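You operate a simulated robot arm through the tools that you are given. There is no shell and no other tool. Be economical: measure what you need, move in short steps, check, and stop when the job is done.

The job below is to be done with a simulated robot arm. You get a single attempt, and the scene is never put back.

## Task
Sieve the dust out of the melon sweets, then open the dust drawer.
Fine: in the square sieve, clear lid on while it runs; switch off before opening; the white tub goes back. Set down upright: what you pick out.

It is judged by the outcome, as a careful person would: the job done as asked, and still so three seconds after it is handed in. It fails if anything else is knocked over, pushed out of place, dropped, spilled or broken. Lids that push on must go on centred and level and be pressed home; caps that screw on are set level and turned clockwise until they are tight.

## Robot
A 6-joint arm with a two-finger parallel gripper, fixed in place. Base frame: the origin is at the foot of the arm, x ahead of it, y to its left, z up; the work surface is at about z = 0.84. Lengths are in m, angles in rad, forces in N, time in s.
With the tool pointing down near the work surface it reaches from about 0.26 to 0.68 m from the base axis. Its first joint turns from -1.152 to 1.152 rad. Payload 2.9 kg.
The TCP is the grasp point between the finger pads, 0.03 m short of the fingertips. In the tool frame z runs along the fingers and y along their closing line. Largest opening 0.11 m; finger width 0.02, thickness 0.01; the body of the gripper, 0.048 by 0.112 m, starts 0.055 m behind the TCP.
Orientation is that of the tool frame in the base frame, as a unit quaternion [x, y, z, w]. With the fingers straight down and closing along the base's y, the tool's x points along the base's -x, its y along +y and its z along -z.

## Interface
- The arm moves only by the tool apply_moves. Its argument "steps" is text: rows parted by semicolons, each of 6 numbers parted by spaces: the shift along the tool's x, y, z in cm, then the turn, a rotation vector about the tool's x, y, z in rad. In form: dx dy dz wx wy wz; .... A call has 1 to 12 rows; each row shifts and turns the commanded pose from where the row before left it, along the tool's axes as they then stand. "grip" is the gripper command, from -1 (shut) to 1 (fully open), values between in proportion, set as the call begins (left out, the last holds). Each row takes 0.2 s and may step no farther than 0.05 m and 0.15 rad from the row before; otherwise, or with a gripper value out of range, the whole call is refused. A pose out of reach is approached as far as the arm can. The call stops where the force on the tool passes 70 N (or 10 N more than at its start, if that is more) or the arm is blocked; 0.2 s more then pass. Each finger travels about 0.108 m/s and halts on what it meets, pressing with about 42 N; the grip force reading is that of the motor and also rises with nothing between the fingers. The clock runs only during rows and for 0.2 s after the last one: add rows that do not move to give the fingers time. It gives the time, the measured TCP pose, the force on the tool (base axes), the opening and the grip force at its end, in the units of the frame above (readings bear some noise), with the torque about the TCP (base axes, N m) and any sound that the robot's microphone picked up, and new pictures: "pictures" is both (left out), scene, wrist or none.
- Cameras (640 x 400 px; columns grow to the right, rows downward): "scene" is fixed at [0.061, 0.4212, 1.3918]; the picture's right is [-0.90, -0.44, 0.00], its down [-0.22, 0.45, -0.87] and it looks along [0.38, -0.78, -0.50] (base axes); focal length 289 px, centre (320, 200). "wrist" rides on the gripper at [0.072, 0.017, -0.103] in the tool frame; the picture's right is [-0.23, 0.97, 0.00], its down [-0.76, -0.18, -0.62] and it looks along [-0.61, -0.14, 0.78] (tool axes); focal length 222 px, centre (320, 200). There is no depth. A picture from a camera that has moved, and an enlarged one, comes with that camera's place and axes in the base frame and with its lens.
- inspect(camera, box): a new picture of the part [left, top, right, bottom] of that camera's present view, enlarged. It takes no simulated time.
- finish_job(): hands the job in; it is judged then, once.

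Work in short steps. Places have to be worked out from the pictures, the camera data and where the tool is seen: move nearer, look again, correct. Check each grasp and each placing, and mend what went wrong. You have 120 turns and 200 pictures in all, those below and enlarged ones among them. Open the gripper and draw the arm clear of the work before you hand the job in, unless the task says otherwise; then end with one line.

The tools are called as name(argument=value, ...) on one line, values as JSON. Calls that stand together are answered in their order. apply_moves: Moves the arm, as the interface text tells. Its arguments: {"type":"object","properties":{"steps":{"type":"string"},"grip":{"type":"number"},"pictures":{"type":"string","enum":["both","scene","wrist","none"]}},"required":["steps"]} The other tools are called the same way: inspect (camera, box) takes an enlarged picture of a part of a camera's view; finish_job () hands the job in.

At the start:

```text
time_s: 0.0
ee_pos: [0.3027, -0.243, 1.2585]
tool_rot: [0.0, 1.0, 0.0, -0.001]
contact_force: [1.5, 0.0, 0.8]
wrist_torque: [-0.03, -0.01, 0.01]
gripper_width: 0.1097
gripper_force: 0.0
```

scene: 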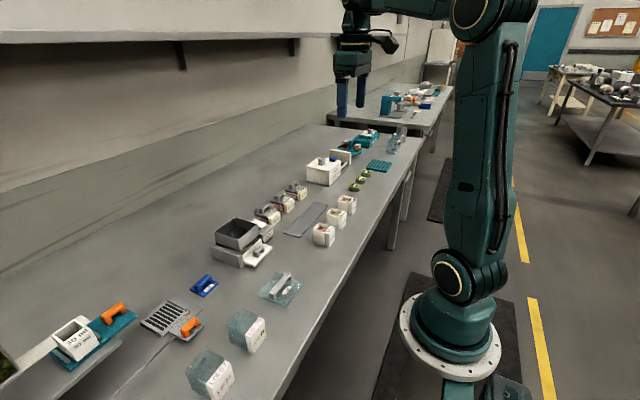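
wrist: 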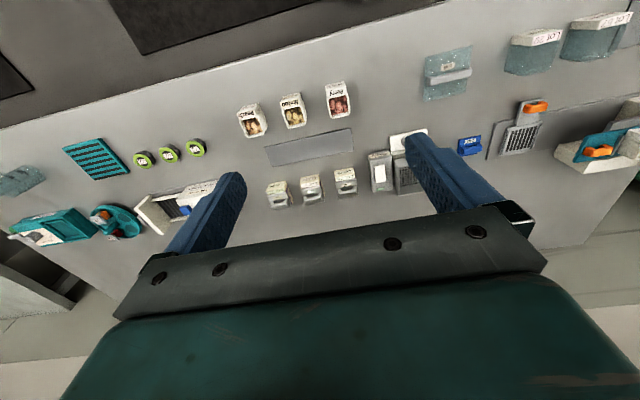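

I'll look closer at the parts of the bench first.

inspect(camera="scene", box=[180, 170, 380, 300])

inspect(camera="scene", box=[30, 250, 310, 400])

inspect(camera="wrist", box=[220, 60, 420, 220])

inspect(camera="wrist", box=[390, 0, 640, 200])

inspect(camera="wrist", box=[0, 120, 250, 280])

inspect(camera="scene", box=[290, 110, 420, 200])

```text
3.08 times, centred on (280, 235) of scene
camera zoom: at [0.061, 0.4212, 1.3918], right [-0.9, -0.44, 0.0], down [-0.22, 0.45, -0.87], along [0.38, -0.78, -0.5], focal length 889 px, centre (443, 92)
```

zoom: 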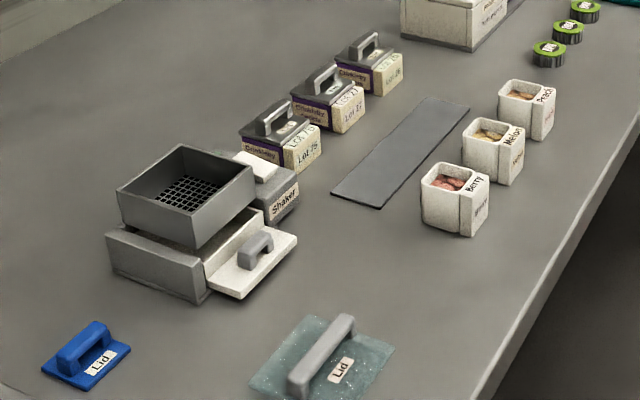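

```text
2.29 times, centred on (170, 325) of scene
camera zoom: at [0.061, 0.4212, 1.3918], right [-0.9, -0.44, 0.0], down [-0.22, 0.45, -0.87], along [0.38, -0.78, -0.5], focal length 661 px, centre (663, -86)
```

zoom: 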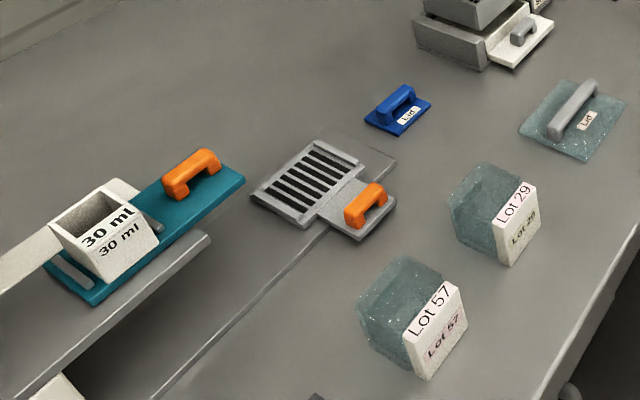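

```text
2.50 times, centred on (320, 140) of wrist
camera zoom: at [0.2301, -0.2271, 1.3634], right [0.23, 0.97, 0.0], down [0.76, -0.18, 0.62], along [0.61, -0.14, -0.78], focal length 555 px, centre (320, 350)
```

zoom: 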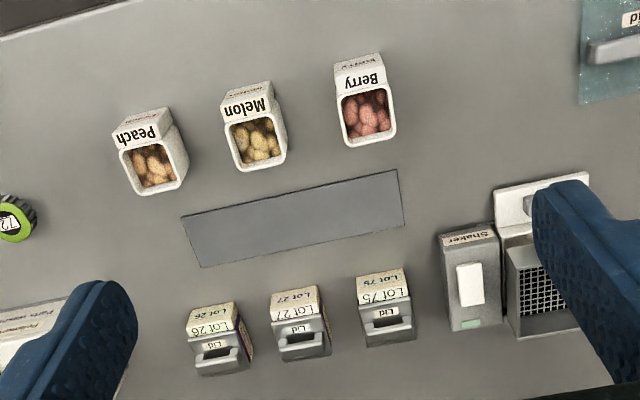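

```text
2.00 times, centred on (515, 100) of wrist
camera zoom: at [0.2301, -0.2271, 1.3634], right [0.23, 0.97, 0.0], down [0.76, -0.18, 0.62], along [0.61, -0.14, -0.78], focal length 444 px, centre (-70, 400)
```

zoom: 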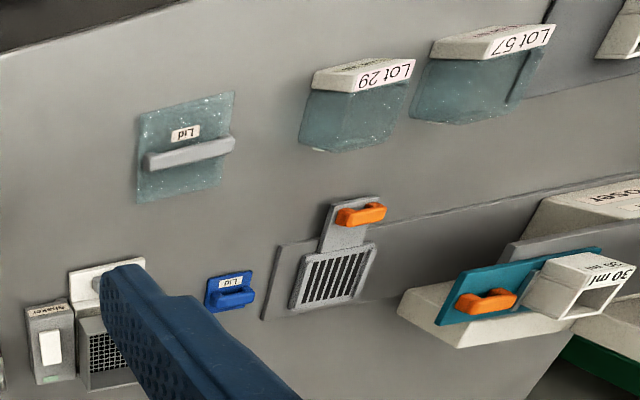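

```text
2.50 times, centred on (125, 200) of wrist
camera zoom: at [0.2301, -0.2271, 1.3634], right [0.23, 0.97, 0.0], down [0.76, -0.18, 0.62], along [0.61, -0.14, -0.78], focal length 555 px, centre (808, 200)
```

zoom: 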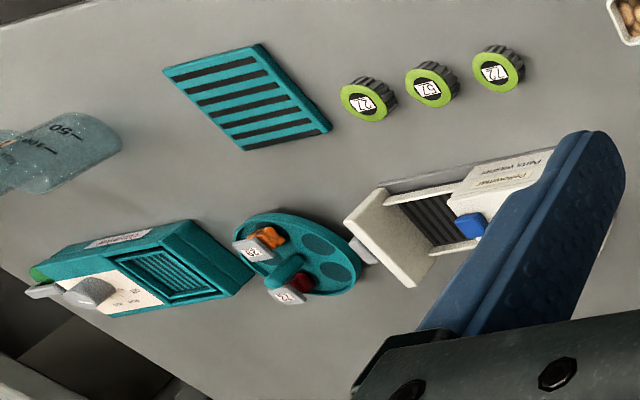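

```text
4.44 times, centred on (355, 155) of scene
camera zoom: at [0.061, 0.4212, 1.3918], right [-0.9, -0.44, 0.0], down [-0.22, 0.45, -0.87], along [0.38, -0.78, -0.5], focal length 1284 px, centre (164, 400)
```

zoom: 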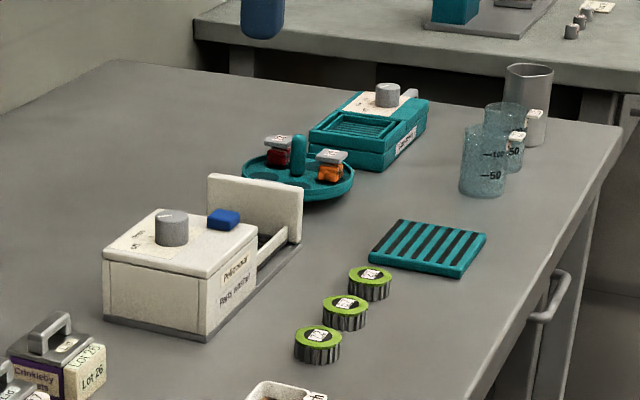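

The melon tub is at about (0.37,-0.31) and the sieve at about (0.52,-0.03). I'll move the camera over to view the sieve, lid and drawer.

apply_moves(steps="0 4.5 0 0 0 0;0 4.5 0 0 0 0;0 4.5 0 0 0 0;0 4.5 0 0 0 0;0 4.5 0 0 0 0;0 4.5 0 0 0 0;0 0 0 0 0 0", pictures="both")

inspect(camera="wrist", box=[220, 40, 420, 200])

```text
time_s: 1.6
ee_pos: [0.2993, 0.0253, 1.2576]
tool_rot: [-0.001, 1.0, 0.001, -0.001]
contact_force: [-0.7, 0.0, 0.8]
wrist_torque: [0.03, 0.03, -0.01]
gripper_width: 0.11
gripper_force: 0.0
camera wrist: at [0.2273, 0.0421, 1.3621], right [0.23, 0.97, 0.0], down [0.76, -0.18, 0.62], along [0.61, -0.14, -0.78], focal length 222 px, centre (320, 200)
```

scene: 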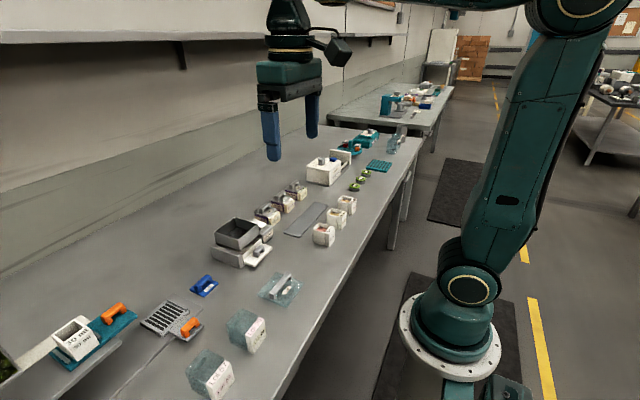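
wrist: 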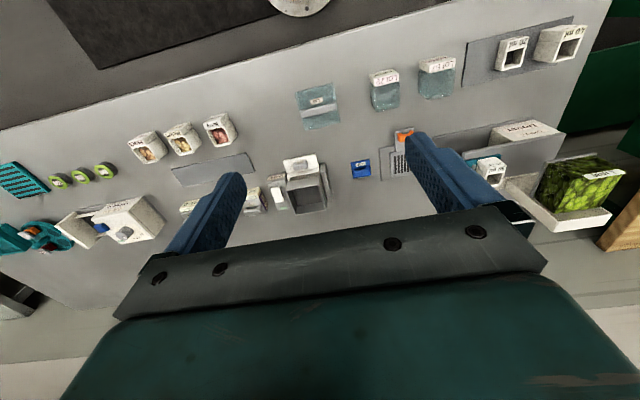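

```text
2.50 times, centred on (320, 120) of wrist
camera zoom: at [0.2273, 0.0421, 1.3621], right [0.23, 0.97, 0.0], down [0.76, -0.18, 0.62], along [0.61, -0.14, -0.78], focal length 555 px, centre (320, 400)
```

zoom: 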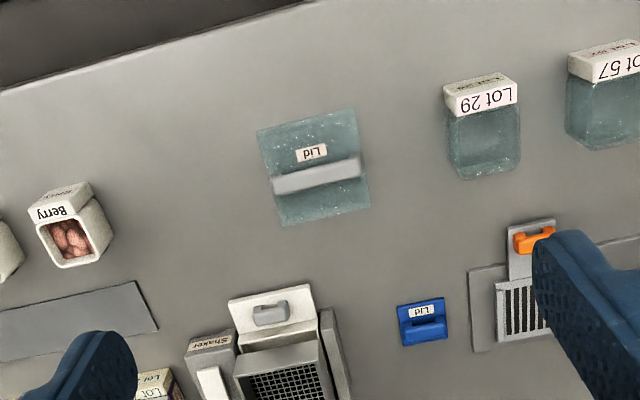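

Moving nearer to see the sieve and shaker in detail.

apply_moves(steps="-3.3 0 4 0 0 0;-3.3 0 4 0 0 0;-3.4 0 4 0 0 0;0 0 0 0 0 0", pictures="wrist")

inspect(camera="wrist", box=[230, 60, 420, 210])

inspect(camera="wrist", box=[220, 0, 420, 100])

```text
refused: row 1 steps farther than a row can; nothing moved
```

```text
2.67 times, centred on (325, 135) of wrist
camera zoom: at [0.2273, 0.0421, 1.3621], right [0.23, 0.97, 0.0], down [0.76, -0.18, 0.62], along [0.61, -0.14, -0.78], focal length 592 px, centre (307, 373)
```

zoom: 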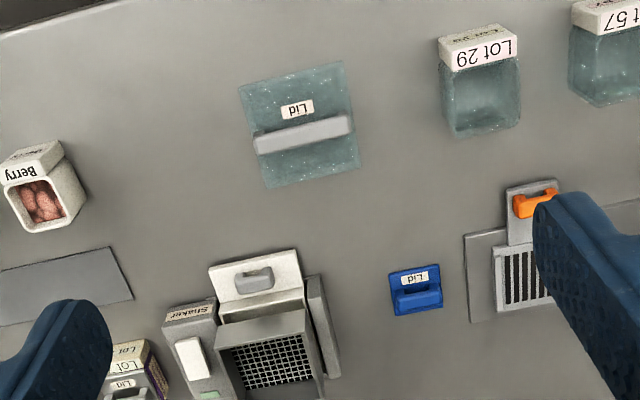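

```text
3.20 times, centred on (320, 50) of wrist
camera zoom: at [0.2273, 0.0421, 1.3621], right [0.23, 0.97, 0.0], down [0.76, -0.18, 0.62], along [0.61, -0.14, -0.78], focal length 711 px, centre (320, 680)
```

zoom: 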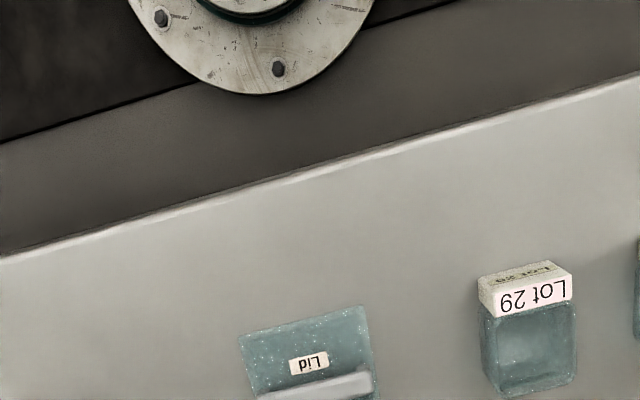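

Smaller steps this time.

apply_moves(steps="-2.5 0 3 0 0 0;-2.5 0 3 0 0 0;-2.5 0 3 0 0 0;-2.5 0 3 0 0 0;0 0 0 0 0 0", pictures="wrist")

inspect(camera="wrist", box=[200, 60, 440, 210])

```text
time_s: 2.8
ee_pos: [0.4014, 0.0235, 1.138]
tool_rot: [-0.001, 1.0, 0.0, 0.0]
contact_force: [0.6, 0.3, 0.0]
wrist_torque: [0.0, 0.01, -0.02]
gripper_width: 0.1101
gripper_force: 0.2
camera wrist: at [0.3302, 0.0408, 1.2426], right [0.23, 0.97, 0.0], down [0.76, -0.18, 0.62], along [0.61, -0.14, -0.78], focal length 222 px, centre (320, 200)
```

wrist: 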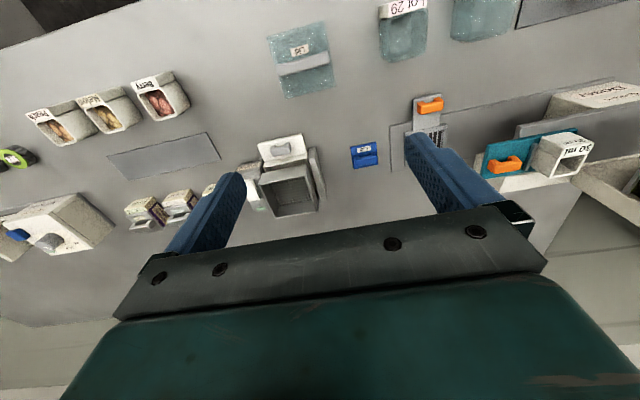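

```text
2.67 times, centred on (320, 135) of wrist
camera zoom: at [0.3302, 0.0408, 1.2426], right [0.23, 0.97, 0.0], down [0.76, -0.18, 0.62], along [0.61, -0.14, -0.78], focal length 592 px, centre (320, 373)
```

zoom: 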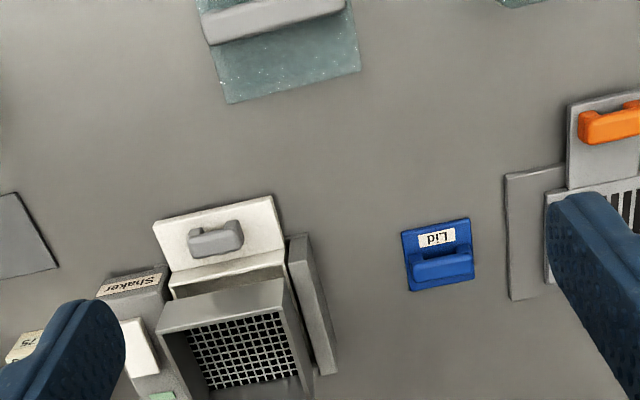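

Moving further out and −y to see the full sieve between the fingers; also zooming the scene view.

apply_moves(steps="-4 -3 0 0 0 0;-4 -3 0 0 0 0;0 0 0 0 0 0", pictures="none")

inspect(camera="wrist", box=[220, 40, 420, 200])

inspect(camera="scene", box=[200, 205, 290, 275])

```text
time_s: 3.6
ee_pos: [0.4825, -0.0388, 1.141]
tool_rot: [0.0, 1.0, 0.0, 0.0]
contact_force: [0.8, -0.7, -0.5]
wrist_torque: [0.02, -0.02, 0.0]
gripper_width: 0.11
gripper_force: 0.1
```

```text
2.50 times, centred on (320, 120) of wrist
camera zoom: at [0.4116, -0.0219, 1.2451], right [0.23, 0.97, 0.0], down [0.76, -0.18, 0.62], along [0.61, -0.14, -0.78], focal length 555 px, centre (320, 400)
```

zoom: 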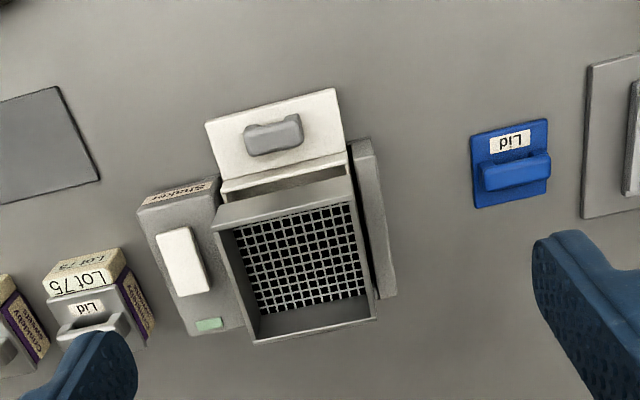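

```text
5.71 times, centred on (245, 240) of scene
camera zoom: at [0.0611, 0.4212, 1.3918], right [-0.9, -0.44, 0.0], down [-0.22, 0.45, -0.87], along [0.38, -0.78, -0.5], focal length 1652 px, centre (749, -29)
```

zoom: 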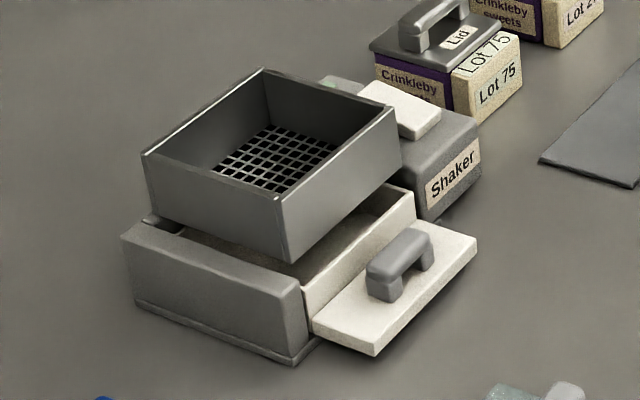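

Sieve rim: centre about (0.560,-0.070), z≈0.92, 0.088 wide; lid 0.084 square at (0.372,0.006). I'll go to the melon tub, staying high and pitching the tool so that the fingers point outward.

apply_moves(steps="2.9 -3.45 0 0 0 0;2.9 -3.45 0 0 0 0;2.9 -3.45 0 0 0 0;2.9 -3.45 0 0 0 0;2.9 -3.45 0 0 0 0;2.9 -3.45 0 0 0 0;2.9 -3.45 0 0 0 0;2.9 -3.45 0 0 0 0;0 0 0 0 -0.15 0;0 0 0 0 -0.15 0;0 0 0 0 -0.15 0;0 0 0 0 0 0", grip=0.5, pictures="both")

inspect(camera="wrist", box=[200, 30, 440, 180])

```text
time_s: 6.2
ee_pos: [0.2726, -0.2976, 1.1366]
tool_rot: [0.001, 0.975, -0.002, 0.222]
contact_force: [-0.2, -0.1, -0.1]
wrist_torque: [0.0, 0.01, -0.02]
gripper_width: 0.082
gripper_force: 0.0
out of reach, approached as far as the arm can: row 11
camera wrist: at [0.1632, -0.2809, 1.1993], right [0.21, 0.97, 0.1], down [0.42, -0.18, 0.89], along [0.89, -0.14, -0.44], focal length 222 px, centre (320, 200)
```

scene: 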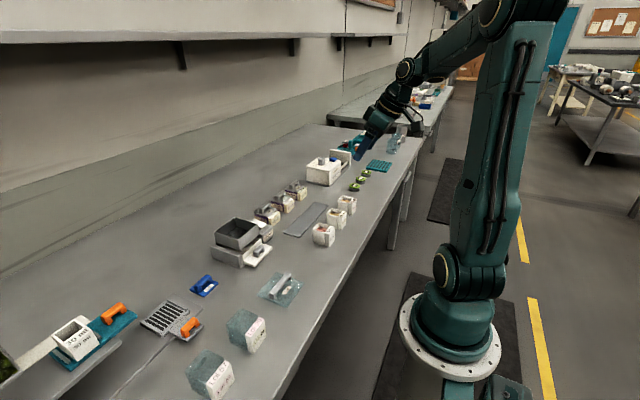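
wrist: 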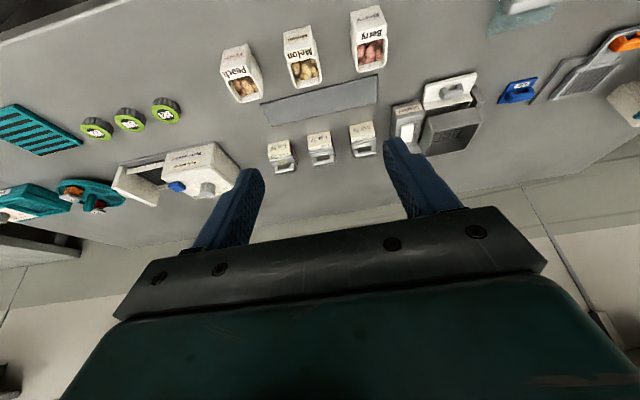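

```text
2.67 times, centred on (320, 105) of wrist
camera zoom: at [0.1632, -0.2809, 1.1993], right [0.21, 0.97, 0.1], down [0.42, -0.18, 0.89], along [0.89, -0.14, -0.44], focal length 592 px, centre (320, 453)
```

zoom: 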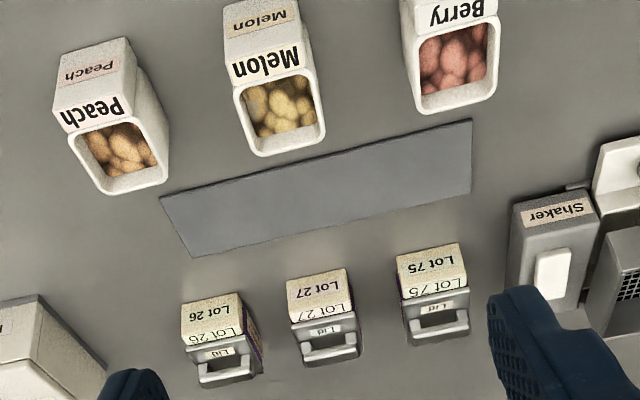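

The tub is at y≈-0.312, x 0.335–0.39, rim z≈0.886. Checking how far the tool can be pitched at the tub's x while still above it.

apply_moves(steps="-2.5 0 3 0 0 0;-2.5 0 3 0 0 0;-2.5 0 0 0 0 0;0 0 0 0 -0.15 0;0 0 0 0 -0.15 0;0 0 0 0 0 0", pictures="both")

```text
time_s: 7.6
ee_pos: [0.3661, -0.298, 1.113]
tool_rot: [0.001, 0.93, -0.001, 0.366]
contact_force: [-1.6, -0.7, 0.5]
wrist_torque: [0.01, 0.0, 0.03]
gripper_width: 0.0827
gripper_force: 0.0
camera wrist: at [0.2433, -0.2807, 1.1403], right [0.17, 0.97, 0.15], down [0.13, -0.18, 0.98], along [0.98, -0.14, -0.16], focal length 222 px, centre (320, 200)
```

scene: 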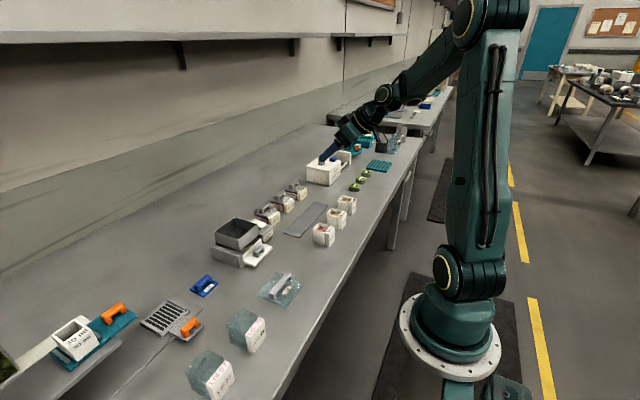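
wrist: 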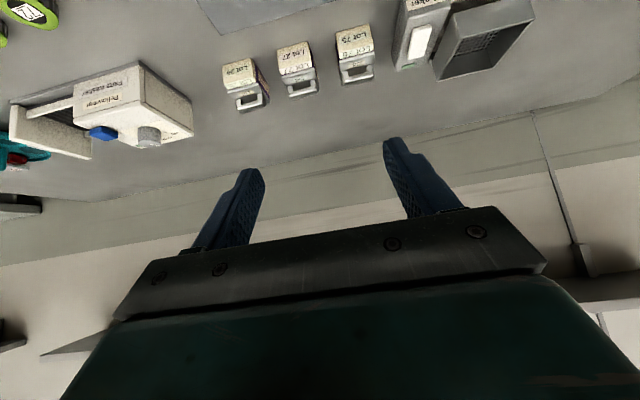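

Pitch works here. Pitch further and begin rolling the tool so that the camera rides on top (leaving the roll back for pouring).

apply_moves(steps="0 0 0 0 -0.15 0;0 0 0 0 -0.15 0;0 0 0 0 0 0.15;0 0 0 0 0 0.15;0 0 0 0 0 0.15;0 0 0 0 0 0.15;0 0 0 0 0 0.15;0 0 0 0 0 0.15;0 0 0 0 0 0.15;0 0 0 0 0 0.15;0 0 0 0 0 0.15;0 0 0 0 0 0.15", pictures="none")

apply_moves(steps="0 0 0 0 0 0.15;0 0 0 0 0 0.15;0 0 0 0 0 0.15;0 0 0 0 0 0.15;0 0 0 0 0 0.15;0 0 0 0 0 0.15;0 0 0 0 0 0.15;0 0 0 0 0 0.15;0 0 0 0 0 0.15;0 0 0 0 0 0.15;0 0 0 0 0 0.1416;0 0 0 0 0 0", pictures="both")

```text
time_s: 10.2
ee_pos: [0.3727, -0.2945, 1.1138]
tool_rot: [0.59, 0.632, 0.342, 0.366]
contact_force: [-0.6, 0.4, -1.0]
wrist_torque: [0.01, -0.01, 0.0]
gripper_width: 0.0826
gripper_force: 0.1
out of reach, approached as far as the arm can: row 2
```

```text
time_s: 12.8
ee_pos: [0.3725, -0.2944, 1.1156]
tool_rot: [0.865, 0.0, 0.502, 0.001]
contact_force: [-0.2, 0.1, 0.5]
wrist_torque: [-0.04, 0.02, 0.03]
gripper_width: 0.0823
gripper_force: 0.0
camera wrist: at [0.3202, -0.3116, 1.2305], right [-0.11, -0.97, -0.2], down [-0.92, 0.18, -0.35], along [0.38, 0.14, -0.92], focal length 222 px, centre (320, 200)
```

scene: 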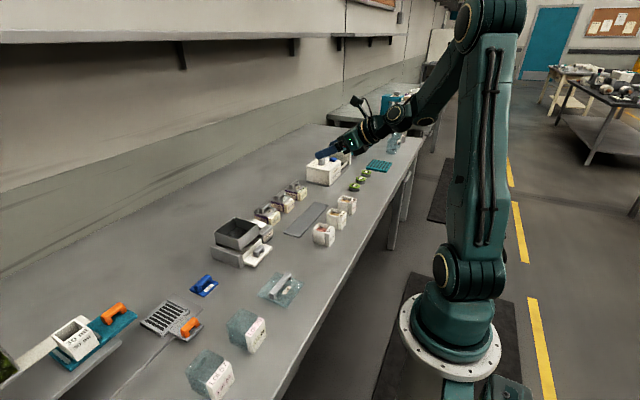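
wrist: 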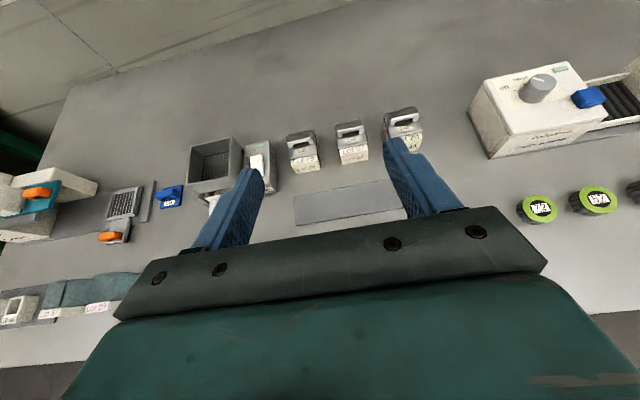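

Tool is rolled with camera above. Reduce pitch a bit to ~52° and hover over the melon tub.

apply_moves(steps="0 0 0 0 -0.15 0;-3.44 0.44 2.33 0 0 0;-3.44 0.44 2.33 0 0 0;-3.44 0.44 2.33 0 0 0;-3.44 0.44 2.33 0 0 0;0 0 0 0 0 0", pictures="both")

inspect(camera="wrist", box=[220, 100, 440, 240])

inspect(camera="scene", box=[290, 160, 390, 250])

```text
time_s: 14.2
ee_pos: [0.3596, -0.3107, 0.9489]
tool_rot: [0.901, 0.001, 0.435, 0.001]
contact_force: [-0.3, 0.0, -0.7]
wrist_torque: [-0.01, -0.03, -0.02]
gripper_width: 0.0824
gripper_force: 0.0
camera wrist: at [0.3239, -0.3281, 1.0714], right [-0.14, -0.97, -0.18], down [-0.96, 0.18, -0.21], along [0.23, 0.14, -0.96], focal length 222 px, centre (320, 200)
```

scene: 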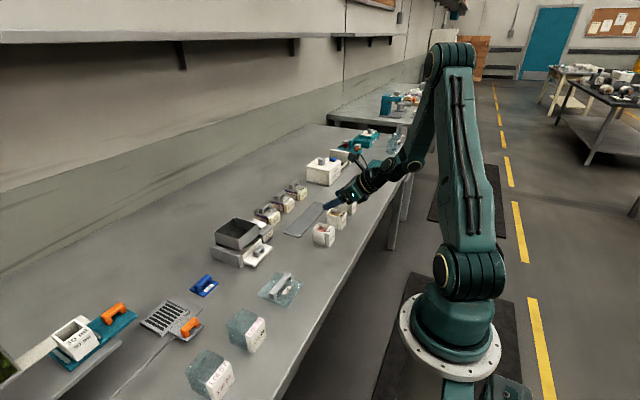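
wrist: 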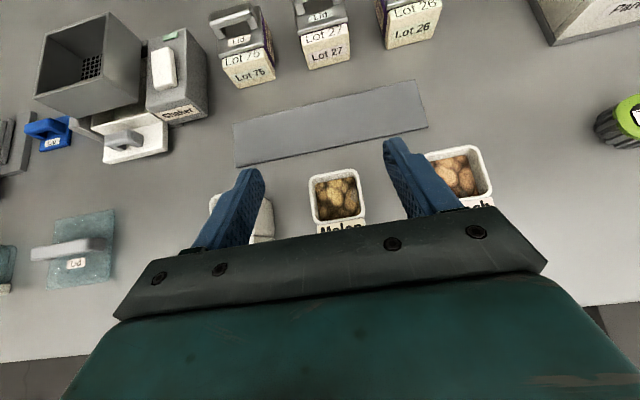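

```text
2.86 times, centred on (330, 170) of wrist
camera zoom: at [0.3239, -0.3281, 1.0714], right [-0.14, -0.97, -0.18], down [-0.96, 0.18, -0.21], along [0.23, 0.14, -0.96], focal length 635 px, centre (291, 286)
```

zoom: 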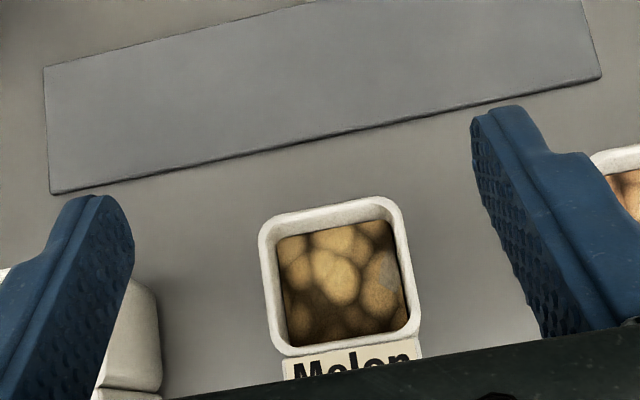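

```text
4.44 times, centred on (340, 205) of scene
camera zoom: at [0.061, 0.4212, 1.3918], right [-0.9, -0.44, 0.0], down [-0.22, 0.45, -0.87], along [0.38, -0.78, -0.5], focal length 1284 px, centre (231, 178)
```

zoom: 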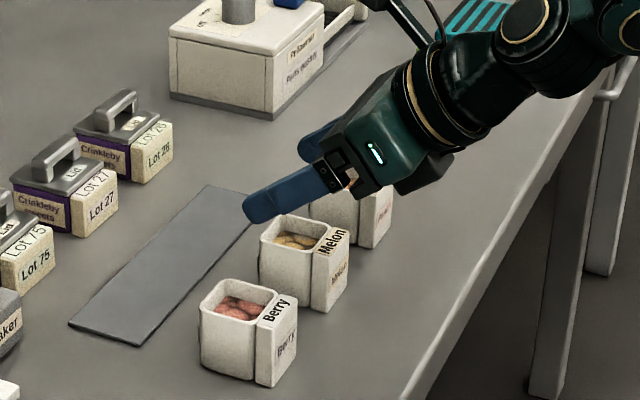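

The tub's opening centre is about (0.367,-0.316). Descend around it.

apply_moves(steps="-1.79 0.14 1.65 0 0 0;-1.79 0.14 1.65 0 0 0;-1.8 0.15 1.66 0 0 0;0 0 0 0 0 0", pictures="wrist")

inspect(camera="scene", box=[290, 160, 390, 250])

```text
time_s: 15.2
ee_pos: [0.3641, -0.3164, 0.8767]
tool_rot: [0.901, 0.001, 0.434, 0.001]
contact_force: [-0.1, 0.0, -0.7]
wrist_torque: [0.0, 0.02, -0.03]
gripper_width: 0.0824
gripper_force: 0.1
camera wrist: at [0.33, -0.3333, 0.9985], right [-0.14, -0.97, -0.18], down [-0.96, 0.18, -0.21], along [0.23, 0.14, -0.96], focal length 222 px, centre (320, 200)
```

wrist: 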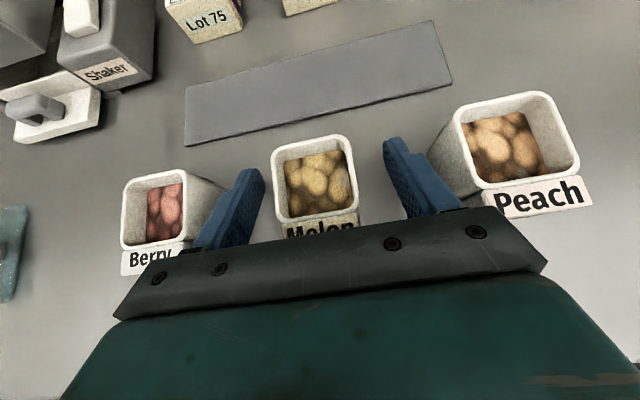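

```text
4.44 times, centred on (340, 205) of scene
camera zoom: at [0.061, 0.4212, 1.3918], right [-0.9, -0.44, 0.0], down [-0.22, 0.45, -0.87], along [0.38, -0.78, -0.5], focal length 1284 px, centre (231, 178)
```

zoom: 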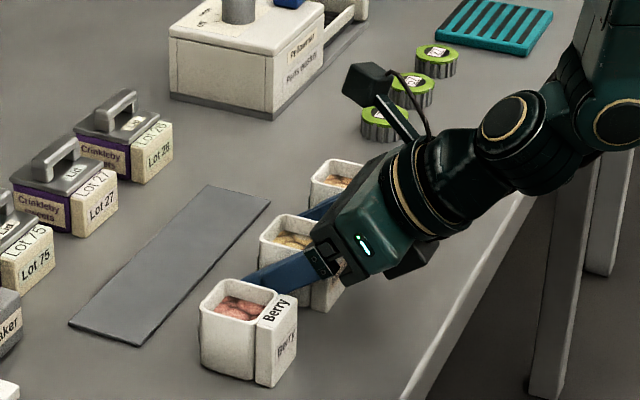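

Aligned and centred; close the gripper.

apply_moves(steps="0 0 0 0 0 0;0 0 0 0 0 0;0 0 0 0 0 0;0 0 0 0 0 0", grip=-1, pictures="wrist")

```text
time_s: 16.2
ee_pos: [0.3659, -0.3159, 0.8768]
tool_rot: [0.901, 0.0, 0.434, 0.002]
contact_force: [0.3, -0.1, 0.8]
wrist_torque: [-0.03, 0.01, -0.05]
gripper_width: 0.0434
gripper_force: 41.9
camera wrist: at [0.3299, -0.3332, 0.9986], right [-0.14, -0.97, -0.18], down [-0.96, 0.18, -0.21], along [0.23, 0.14, -0.96], focal length 222 px, centre (320, 200)
```

wrist: 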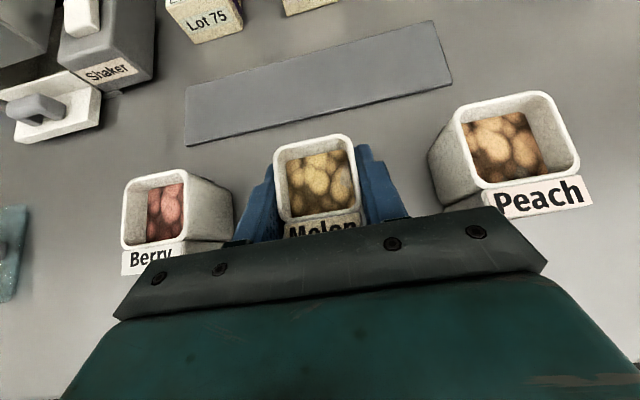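

Gripped at 0.043 m. Lift straight up gently.

apply_moves(steps="1.57 0 -1.24 0 0 0;2.35 0 -1.87 0 0 0;3.13 0 -2.49 0 0 0;3.13 0 -2.49 0 0 0;3.13 0 -2.49 0 0 0;0 0 0 0 0 0", pictures="both")

```text
time_s: 17.6
ee_pos: [0.3658, -0.3139, 1.0471]
tool_rot: [0.901, 0.001, 0.434, 0.001]
contact_force: [0.2, 0.1, 0.3]
wrist_torque: [-0.02, -0.01, 0.01]
gripper_width: 0.0434
gripper_force: 42.0
camera wrist: at [0.3308, -0.3319, 1.1688], right [-0.14, -0.97, -0.18], down [-0.96, 0.18, -0.21], along [0.23, 0.14, -0.96], focal length 222 px, centre (320, 200)
```

scene: 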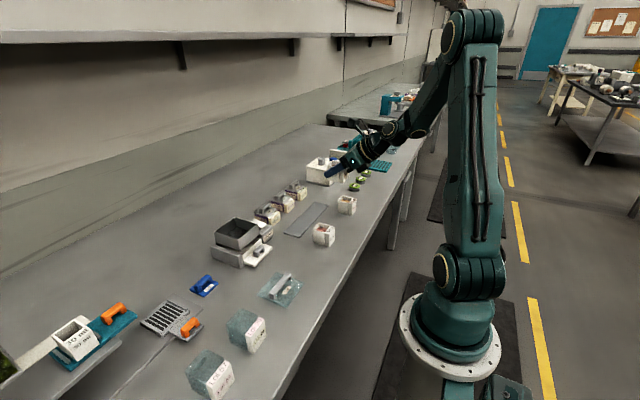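
wrist: 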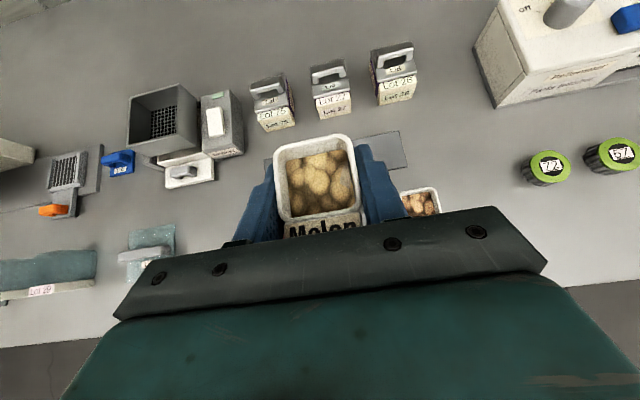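

Tub held level. Carry it to above the sieve, keeping orientation.

apply_moves(steps="0.5 -1.3 1.0 0 0 0;0.967 -2.567 2.056 0 0 0;0.967 -2.567 2.056 0 0 0;0.967 -2.567 2.056 0 0 0;0.967 -2.567 2.056 0 0 0;0.967 -2.567 2.056 0 0 0;0.967 -2.567 2.056 0 0 0;0.967 -2.567 2.056 0 0 0;0.967 -2.567 2.056 0 0 0;0.467 -1.267 1.056 0 0 0;0 0 0 0 0 0", pictures="both")

inspect(camera="scene", box=[190, 180, 310, 280])

```text
time_s: 20.0
ee_pos: [0.5641, -0.086, 0.9989]
tool_rot: [0.901, 0.001, 0.434, 0.001]
contact_force: [-0.2, -0.3, -1.2]
wrist_torque: [0.01, 0.01, 0.02]
gripper_width: 0.0433
gripper_force: 42.0
camera wrist: at [0.5295, -0.102, 1.1207], right [-0.14, -0.97, -0.18], down [-0.96, 0.18, -0.21], along [0.23, 0.14, -0.96], focal length 222 px, centre (320, 200)
```

scene: 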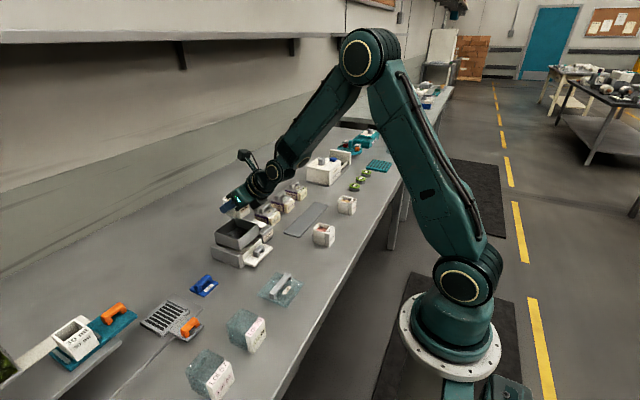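
wrist: 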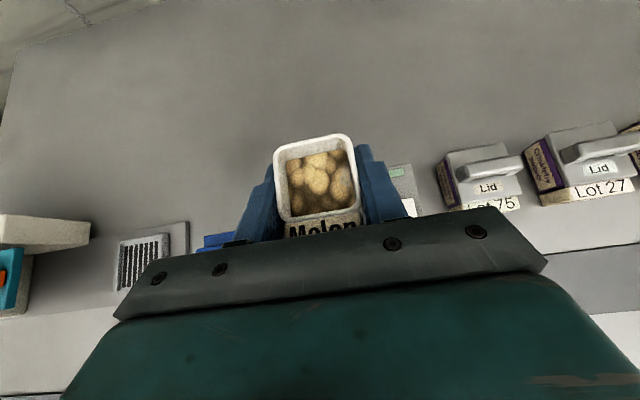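

```text
4.00 times, centred on (250, 230) of scene
camera zoom: at [0.061, 0.4212, 1.3918], right [-0.9, -0.44, 0.0], down [-0.22, 0.45, -0.87], along [0.38, -0.78, -0.5], focal length 1156 px, centre (600, 80)
```

zoom: 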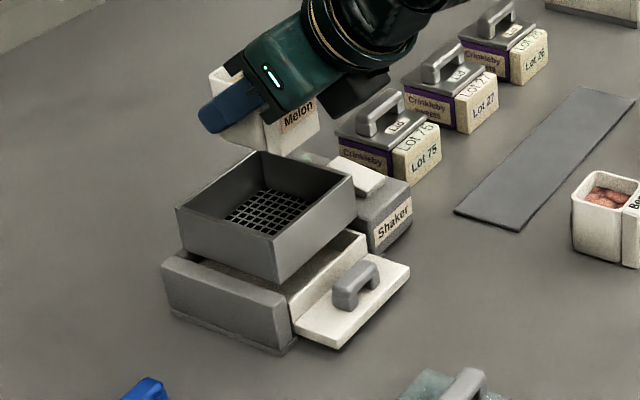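

Position agrees with the sieve below. Lower slightly and roll the tool back to pour toward +y into the sieve.

apply_moves(steps="-0.94 0 0.75 0 0 0;0 0 0 0 0 -0.15;0 0 0 0 0 -0.15;0 0 0 0 0 -0.15;0 0 0 0 0 -0.15;0 0 0 0 0 -0.15;0 0 0 0 0 -0.15;0 0 0 0 0 -0.15;0 0 0 0 0 -0.15;0 0 0 0 0 -0.15", pictures="both")

inspect(camera="scene", box=[190, 180, 310, 280])

```text
time_s: 22.2
ee_pos: [0.564, -0.0847, 0.9874]
tool_rot: [0.702, 0.564, 0.338, 0.273]
contact_force: [-0.4, 0.0, -0.8]
wrist_torque: [-0.03, 0.0, 0.04]
gripper_width: 0.0434
gripper_force: 42.0
camera wrist: at [0.505, -0.0187, 1.0775], right [0.56, -0.43, 0.71], down [-0.7, -0.71, 0.12], along [0.44, -0.56, -0.7], focal length 222 px, centre (320, 200)
```

scene: 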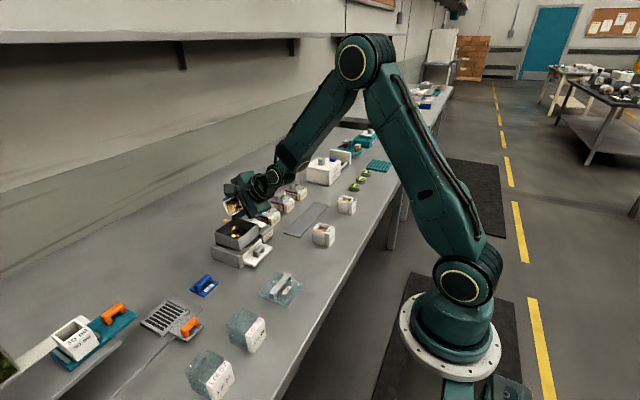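
wrist: 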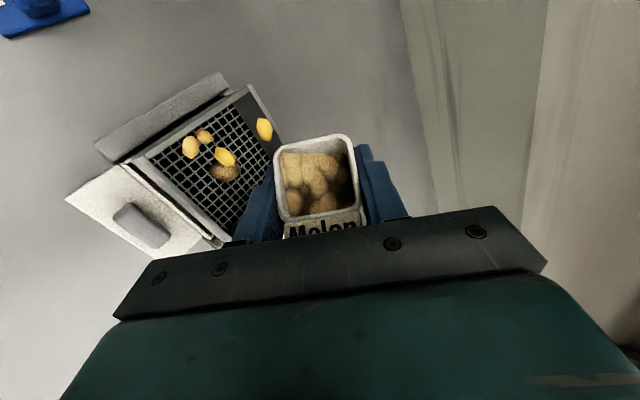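

```text
4.00 times, centred on (250, 230) of scene
camera zoom: at [0.061, 0.4212, 1.3918], right [-0.9, -0.44, 0.0], down [-0.22, 0.45, -0.87], along [0.38, -0.78, -0.5], focal length 1156 px, centre (600, 80)
```

zoom: 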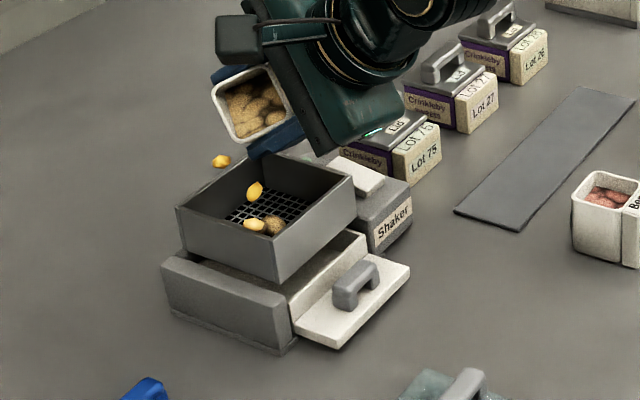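

Sweets are falling into the sieve. Continue the roll.

apply_moves(steps="0 0 0 0 0 -0.15;0 0 0 0 0 -0.15;0 0 0 0 0 -0.15;0 0 0 0 0 -0.15;0 0 0 0 0 -0.15;0 0 0 0 0 -0.15", pictures="wrist")

inspect(camera="scene", box=[190, 180, 310, 280])

```text
time_s: 23.6
ee_pos: [0.5639, -0.0862, 0.9872]
tool_rot: [0.387, 0.813, 0.187, 0.393]
contact_force: [0.2, 0.2, -0.7]
wrist_torque: [0.0, -0.01, -0.02]
gripper_width: 0.0432
gripper_force: 41.3
camera wrist: at [0.464, -0.0194, 1.0266], right [0.56, 0.44, 0.7], down [-0.27, -0.7, 0.66], along [0.78, -0.56, -0.27], focal length 222 px, centre (320, 200)
```

wrist: 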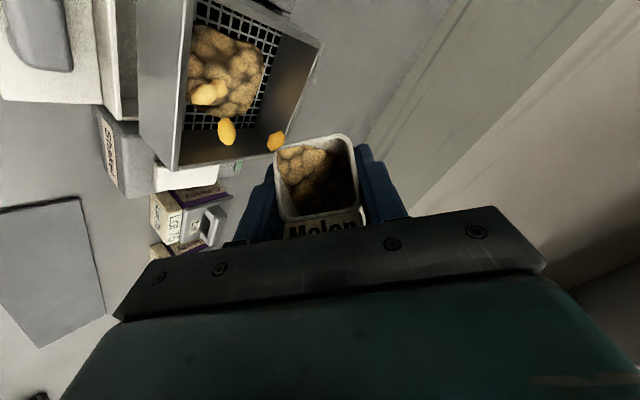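

```text
4.00 times, centred on (250, 230) of scene
camera zoom: at [0.061, 0.4212, 1.3918], right [-0.9, -0.44, 0.0], down [-0.22, 0.45, -0.87], along [0.38, -0.78, -0.5], focal length 1156 px, centre (600, 80)
```

zoom: 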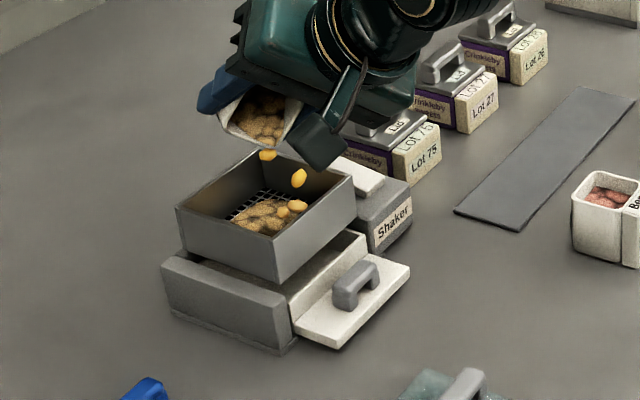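

Nearly all in; keep rolling and shift slightly to +y to stay centred.

apply_moves(steps="0.47 0.38 0 0 0 -0.15;0.47 0.5 0 0 0 -0.15;0 0 0 0 0 -0.15;0 0 0 0 0 -0.15;0 0 0 0 0 -0.15;0 0 0 0 0 -0.14;0 0 0 0 -0.1 0;0 0 0 0 -0.1 0", pictures="wrist")

inspect(camera="scene", box=[190, 180, 310, 280])

```text
time_s: 25.4
ee_pos: [0.5661, -0.0734, 0.9874]
tool_rot: [0.0, 0.852, 0.0, 0.523]
contact_force: [-0.4, -0.9, -0.3]
wrist_torque: [-0.02, 0.0, 0.0]
gripper_width: 0.0429
gripper_force: 41.2
camera wrist: at [0.4411, -0.0564, 0.9701], right [0.1, 0.97, 0.2], down [-0.21, -0.18, 0.96], along [0.97, -0.14, 0.19], focal length 222 px, centre (320, 200)
```

wrist: 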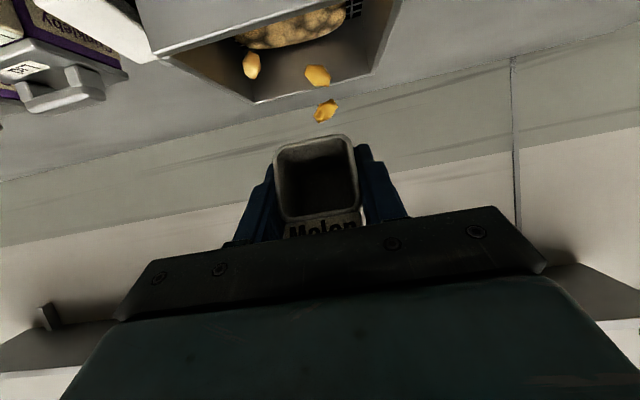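

```text
4.00 times, centred on (250, 230) of scene
camera zoom: at [0.061, 0.4212, 1.3918], right [-0.9, -0.44, 0.0], down [-0.22, 0.45, -0.87], along [0.38, -0.78, -0.5], focal length 1156 px, centre (600, 80)
```

zoom: 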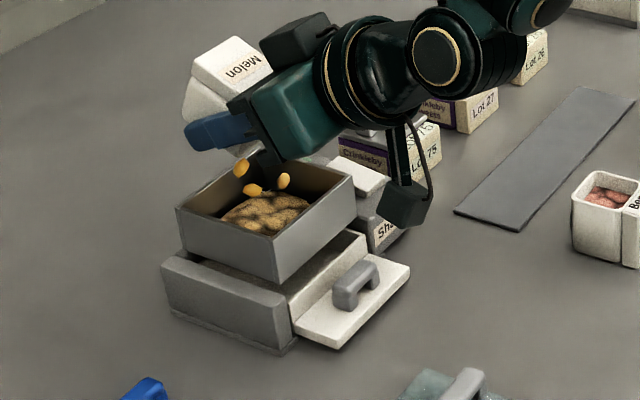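

The tub looks nearly empty. Pitch a little more and wait for everything to fall.

apply_moves(steps="0 0 0 0 -0.15 0;0 0 0 0 -0.15 0;0 0 0 0 0 0;0 0.4 0 0 0 0;0 -0.4 0 0 0 0;0 0.4 0 0 0 0;0 -0.4 0 0 0 0;0 0 0 0 0 0", pictures="wrist")

inspect(camera="scene", box=[190, 180, 310, 280])

inspect(camera="wrist", box=[230, 110, 410, 250])

```text
time_s: 27.2
ee_pos: [0.5642, -0.0721, 0.9869]
tool_rot: [0.002, 0.765, -0.001, 0.644]
contact_force: [0.2, 0.1, -0.4]
wrist_torque: [0.0, 0.01, -0.01]
gripper_width: 0.0431
gripper_force: 41.7
camera wrist: at [0.451, -0.0562, 0.9336], right [0.04, 0.97, 0.22], down [-0.48, -0.18, 0.86], along [0.87, -0.14, 0.46], focal length 222 px, centre (320, 200)
```

wrist: 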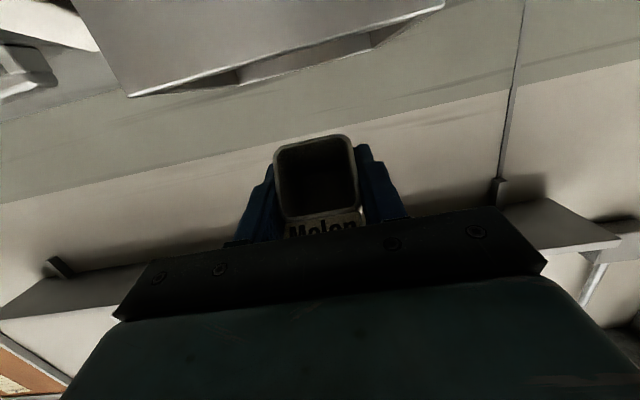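

```text
4.00 times, centred on (250, 230) of scene
camera zoom: at [0.061, 0.4212, 1.3918], right [-0.9, -0.44, 0.0], down [-0.22, 0.45, -0.87], along [0.38, -0.78, -0.5], focal length 1156 px, centre (600, 80)
```

zoom: 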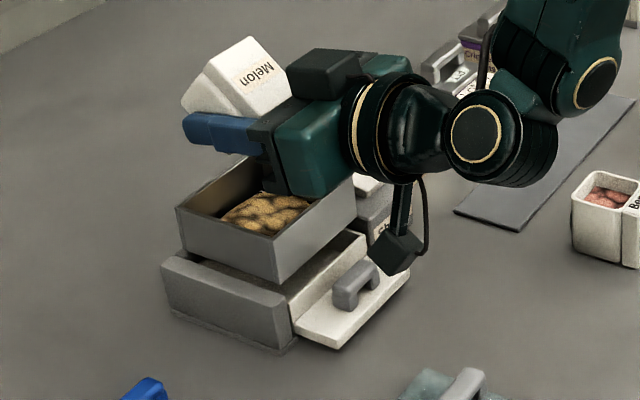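

```text
2.86 times, centred on (320, 180) of wrist
camera zoom: at [0.451, -0.0562, 0.9336], right [0.04, 0.97, 0.22], down [-0.48, -0.18, 0.86], along [0.87, -0.14, 0.46], focal length 635 px, centre (320, 257)
```

zoom: 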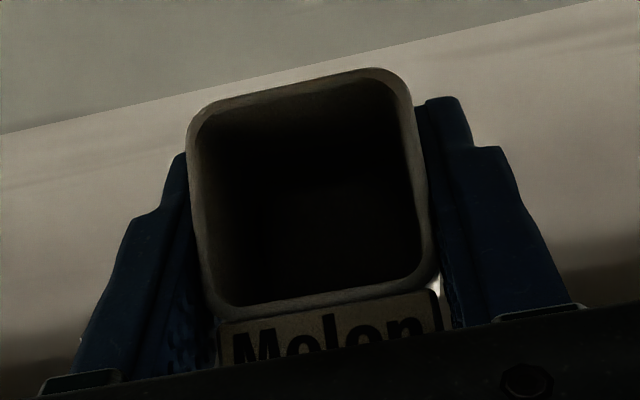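

The tub is empty and all sweets seem to be in the sieve. Raise, restore the pitch, and roll the tub upright again.

apply_moves(steps="-3.94 0 -0.68 0 0 0;-3.94 0 -0.68 0 0 0;0 0 0 0 0.15 0;0 0 0 0 0.15 0;0 0 0 0 0.15 0;0 0 0 0 0.049 0;0 0 0 0 0 0.15;0 0 0 0 0 0.15;0 0 0 0 0 0.15;0 0 0 0 0 0.15;0 0 0 0 0 0.15;0 0 0 0 0 0.15", pictures="none")

apply_moves(steps="0 0 0 0 0 0.15;0 0 0 0 0 0.15;0 0 0 0 0 0.15;0 0 0 0 0 0.15;0 0 0 0 0 0.15;0 0 0 0 0 0.15;0 0 0 0 0 0.15;0 0 0 0 0 0.15;0 0 0 0 0 0.15;0 0 0 0 0 0.15;0 0 0 0 0 0.15;0 0 0 0 0 0.15", pictures="none")

apply_moves(steps="0 0 0 0 0 0.15;0 0 0 0 0 0.15;0 0 0 0 0 0.1416;0 0 0 0 0 0", pictures="both")

```text
time_s: 29.8
ee_pos: [0.566, -0.0716, 1.0661]
tool_rot: [0.393, 0.81, 0.189, 0.391]
contact_force: [-0.2, -0.2, 0.0]
wrist_torque: [0.0, 0.0, -0.02]
gripper_width: 0.043
gripper_force: 42.1
```

```text
time_s: 32.4
ee_pos: [0.5655, -0.0731, 1.0656]
tool_rot: [0.879, 0.197, 0.424, 0.095]
contact_force: [0.1, 0.3, -0.3]
wrist_torque: [0.01, -0.01, 0.01]
gripper_width: 0.0434
gripper_force: 42.0
```

```text
time_s: 33.4
ee_pos: [0.5655, -0.0731, 1.0665]
tool_rot: [0.9, 0.0, 0.436, 0.0]
contact_force: [0.7, -0.1, -0.5]
wrist_torque: [0.05, 0.02, 0.01]
gripper_width: 0.0429
gripper_force: 41.6
camera wrist: at [0.53, -0.0898, 1.188], right [-0.14, -0.97, -0.18], down [-0.96, 0.18, -0.21], along [0.24, 0.14, -0.96], focal length 222 px, centre (320, 200)
```

scene: 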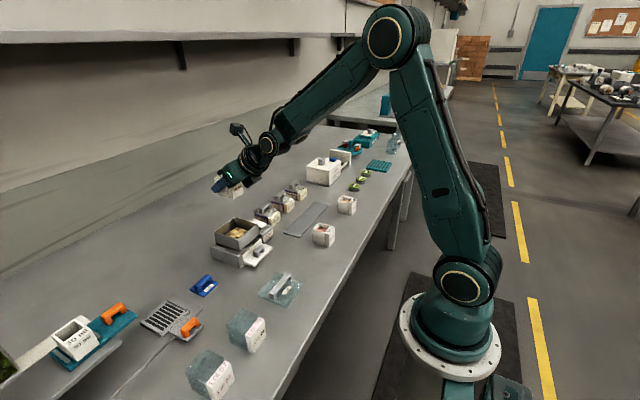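
wrist: 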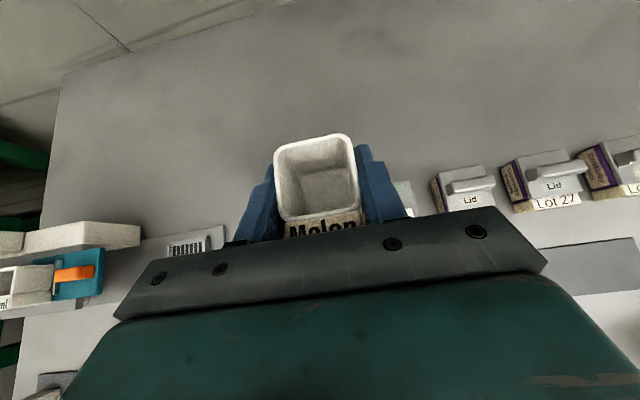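

Tub empty and upright. Carry it back over its place.

apply_moves(steps="-1.743 3.035 -1.803 0 0 0;-1.743 3.035 -1.803 0 0 0;-1.743 3.035 -1.803 0 0 0;-1.743 3.035 -1.803 0 0 0;-1.743 3.035 -1.803 0 0 0;-1.743 3.035 -1.803 0 0 0;-1.743 3.035 -1.803 0 0 0;-1.743 3.035 -1.803 0 0 0;0 0 0 0 0 0", pictures="wrist")

```text
time_s: 35.4
ee_pos: [0.3646, -0.3154, 1.0505]
tool_rot: [0.9, 0.0, 0.435, 0.001]
contact_force: [0.1, -0.4, -0.4]
wrist_torque: [-0.04, -0.01, -0.01]
gripper_width: 0.0432
gripper_force: 42.4
camera wrist: at [0.3294, -0.3331, 1.1727], right [-0.14, -0.97, -0.18], down [-0.96, 0.18, -0.21], along [0.24, 0.14, -0.96], focal length 222 px, centre (320, 200)
```

wrist: 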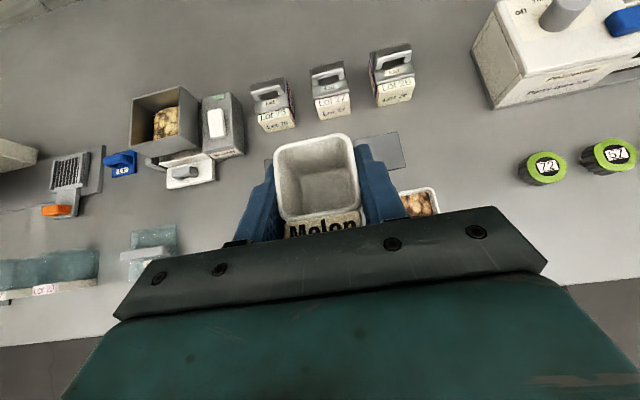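

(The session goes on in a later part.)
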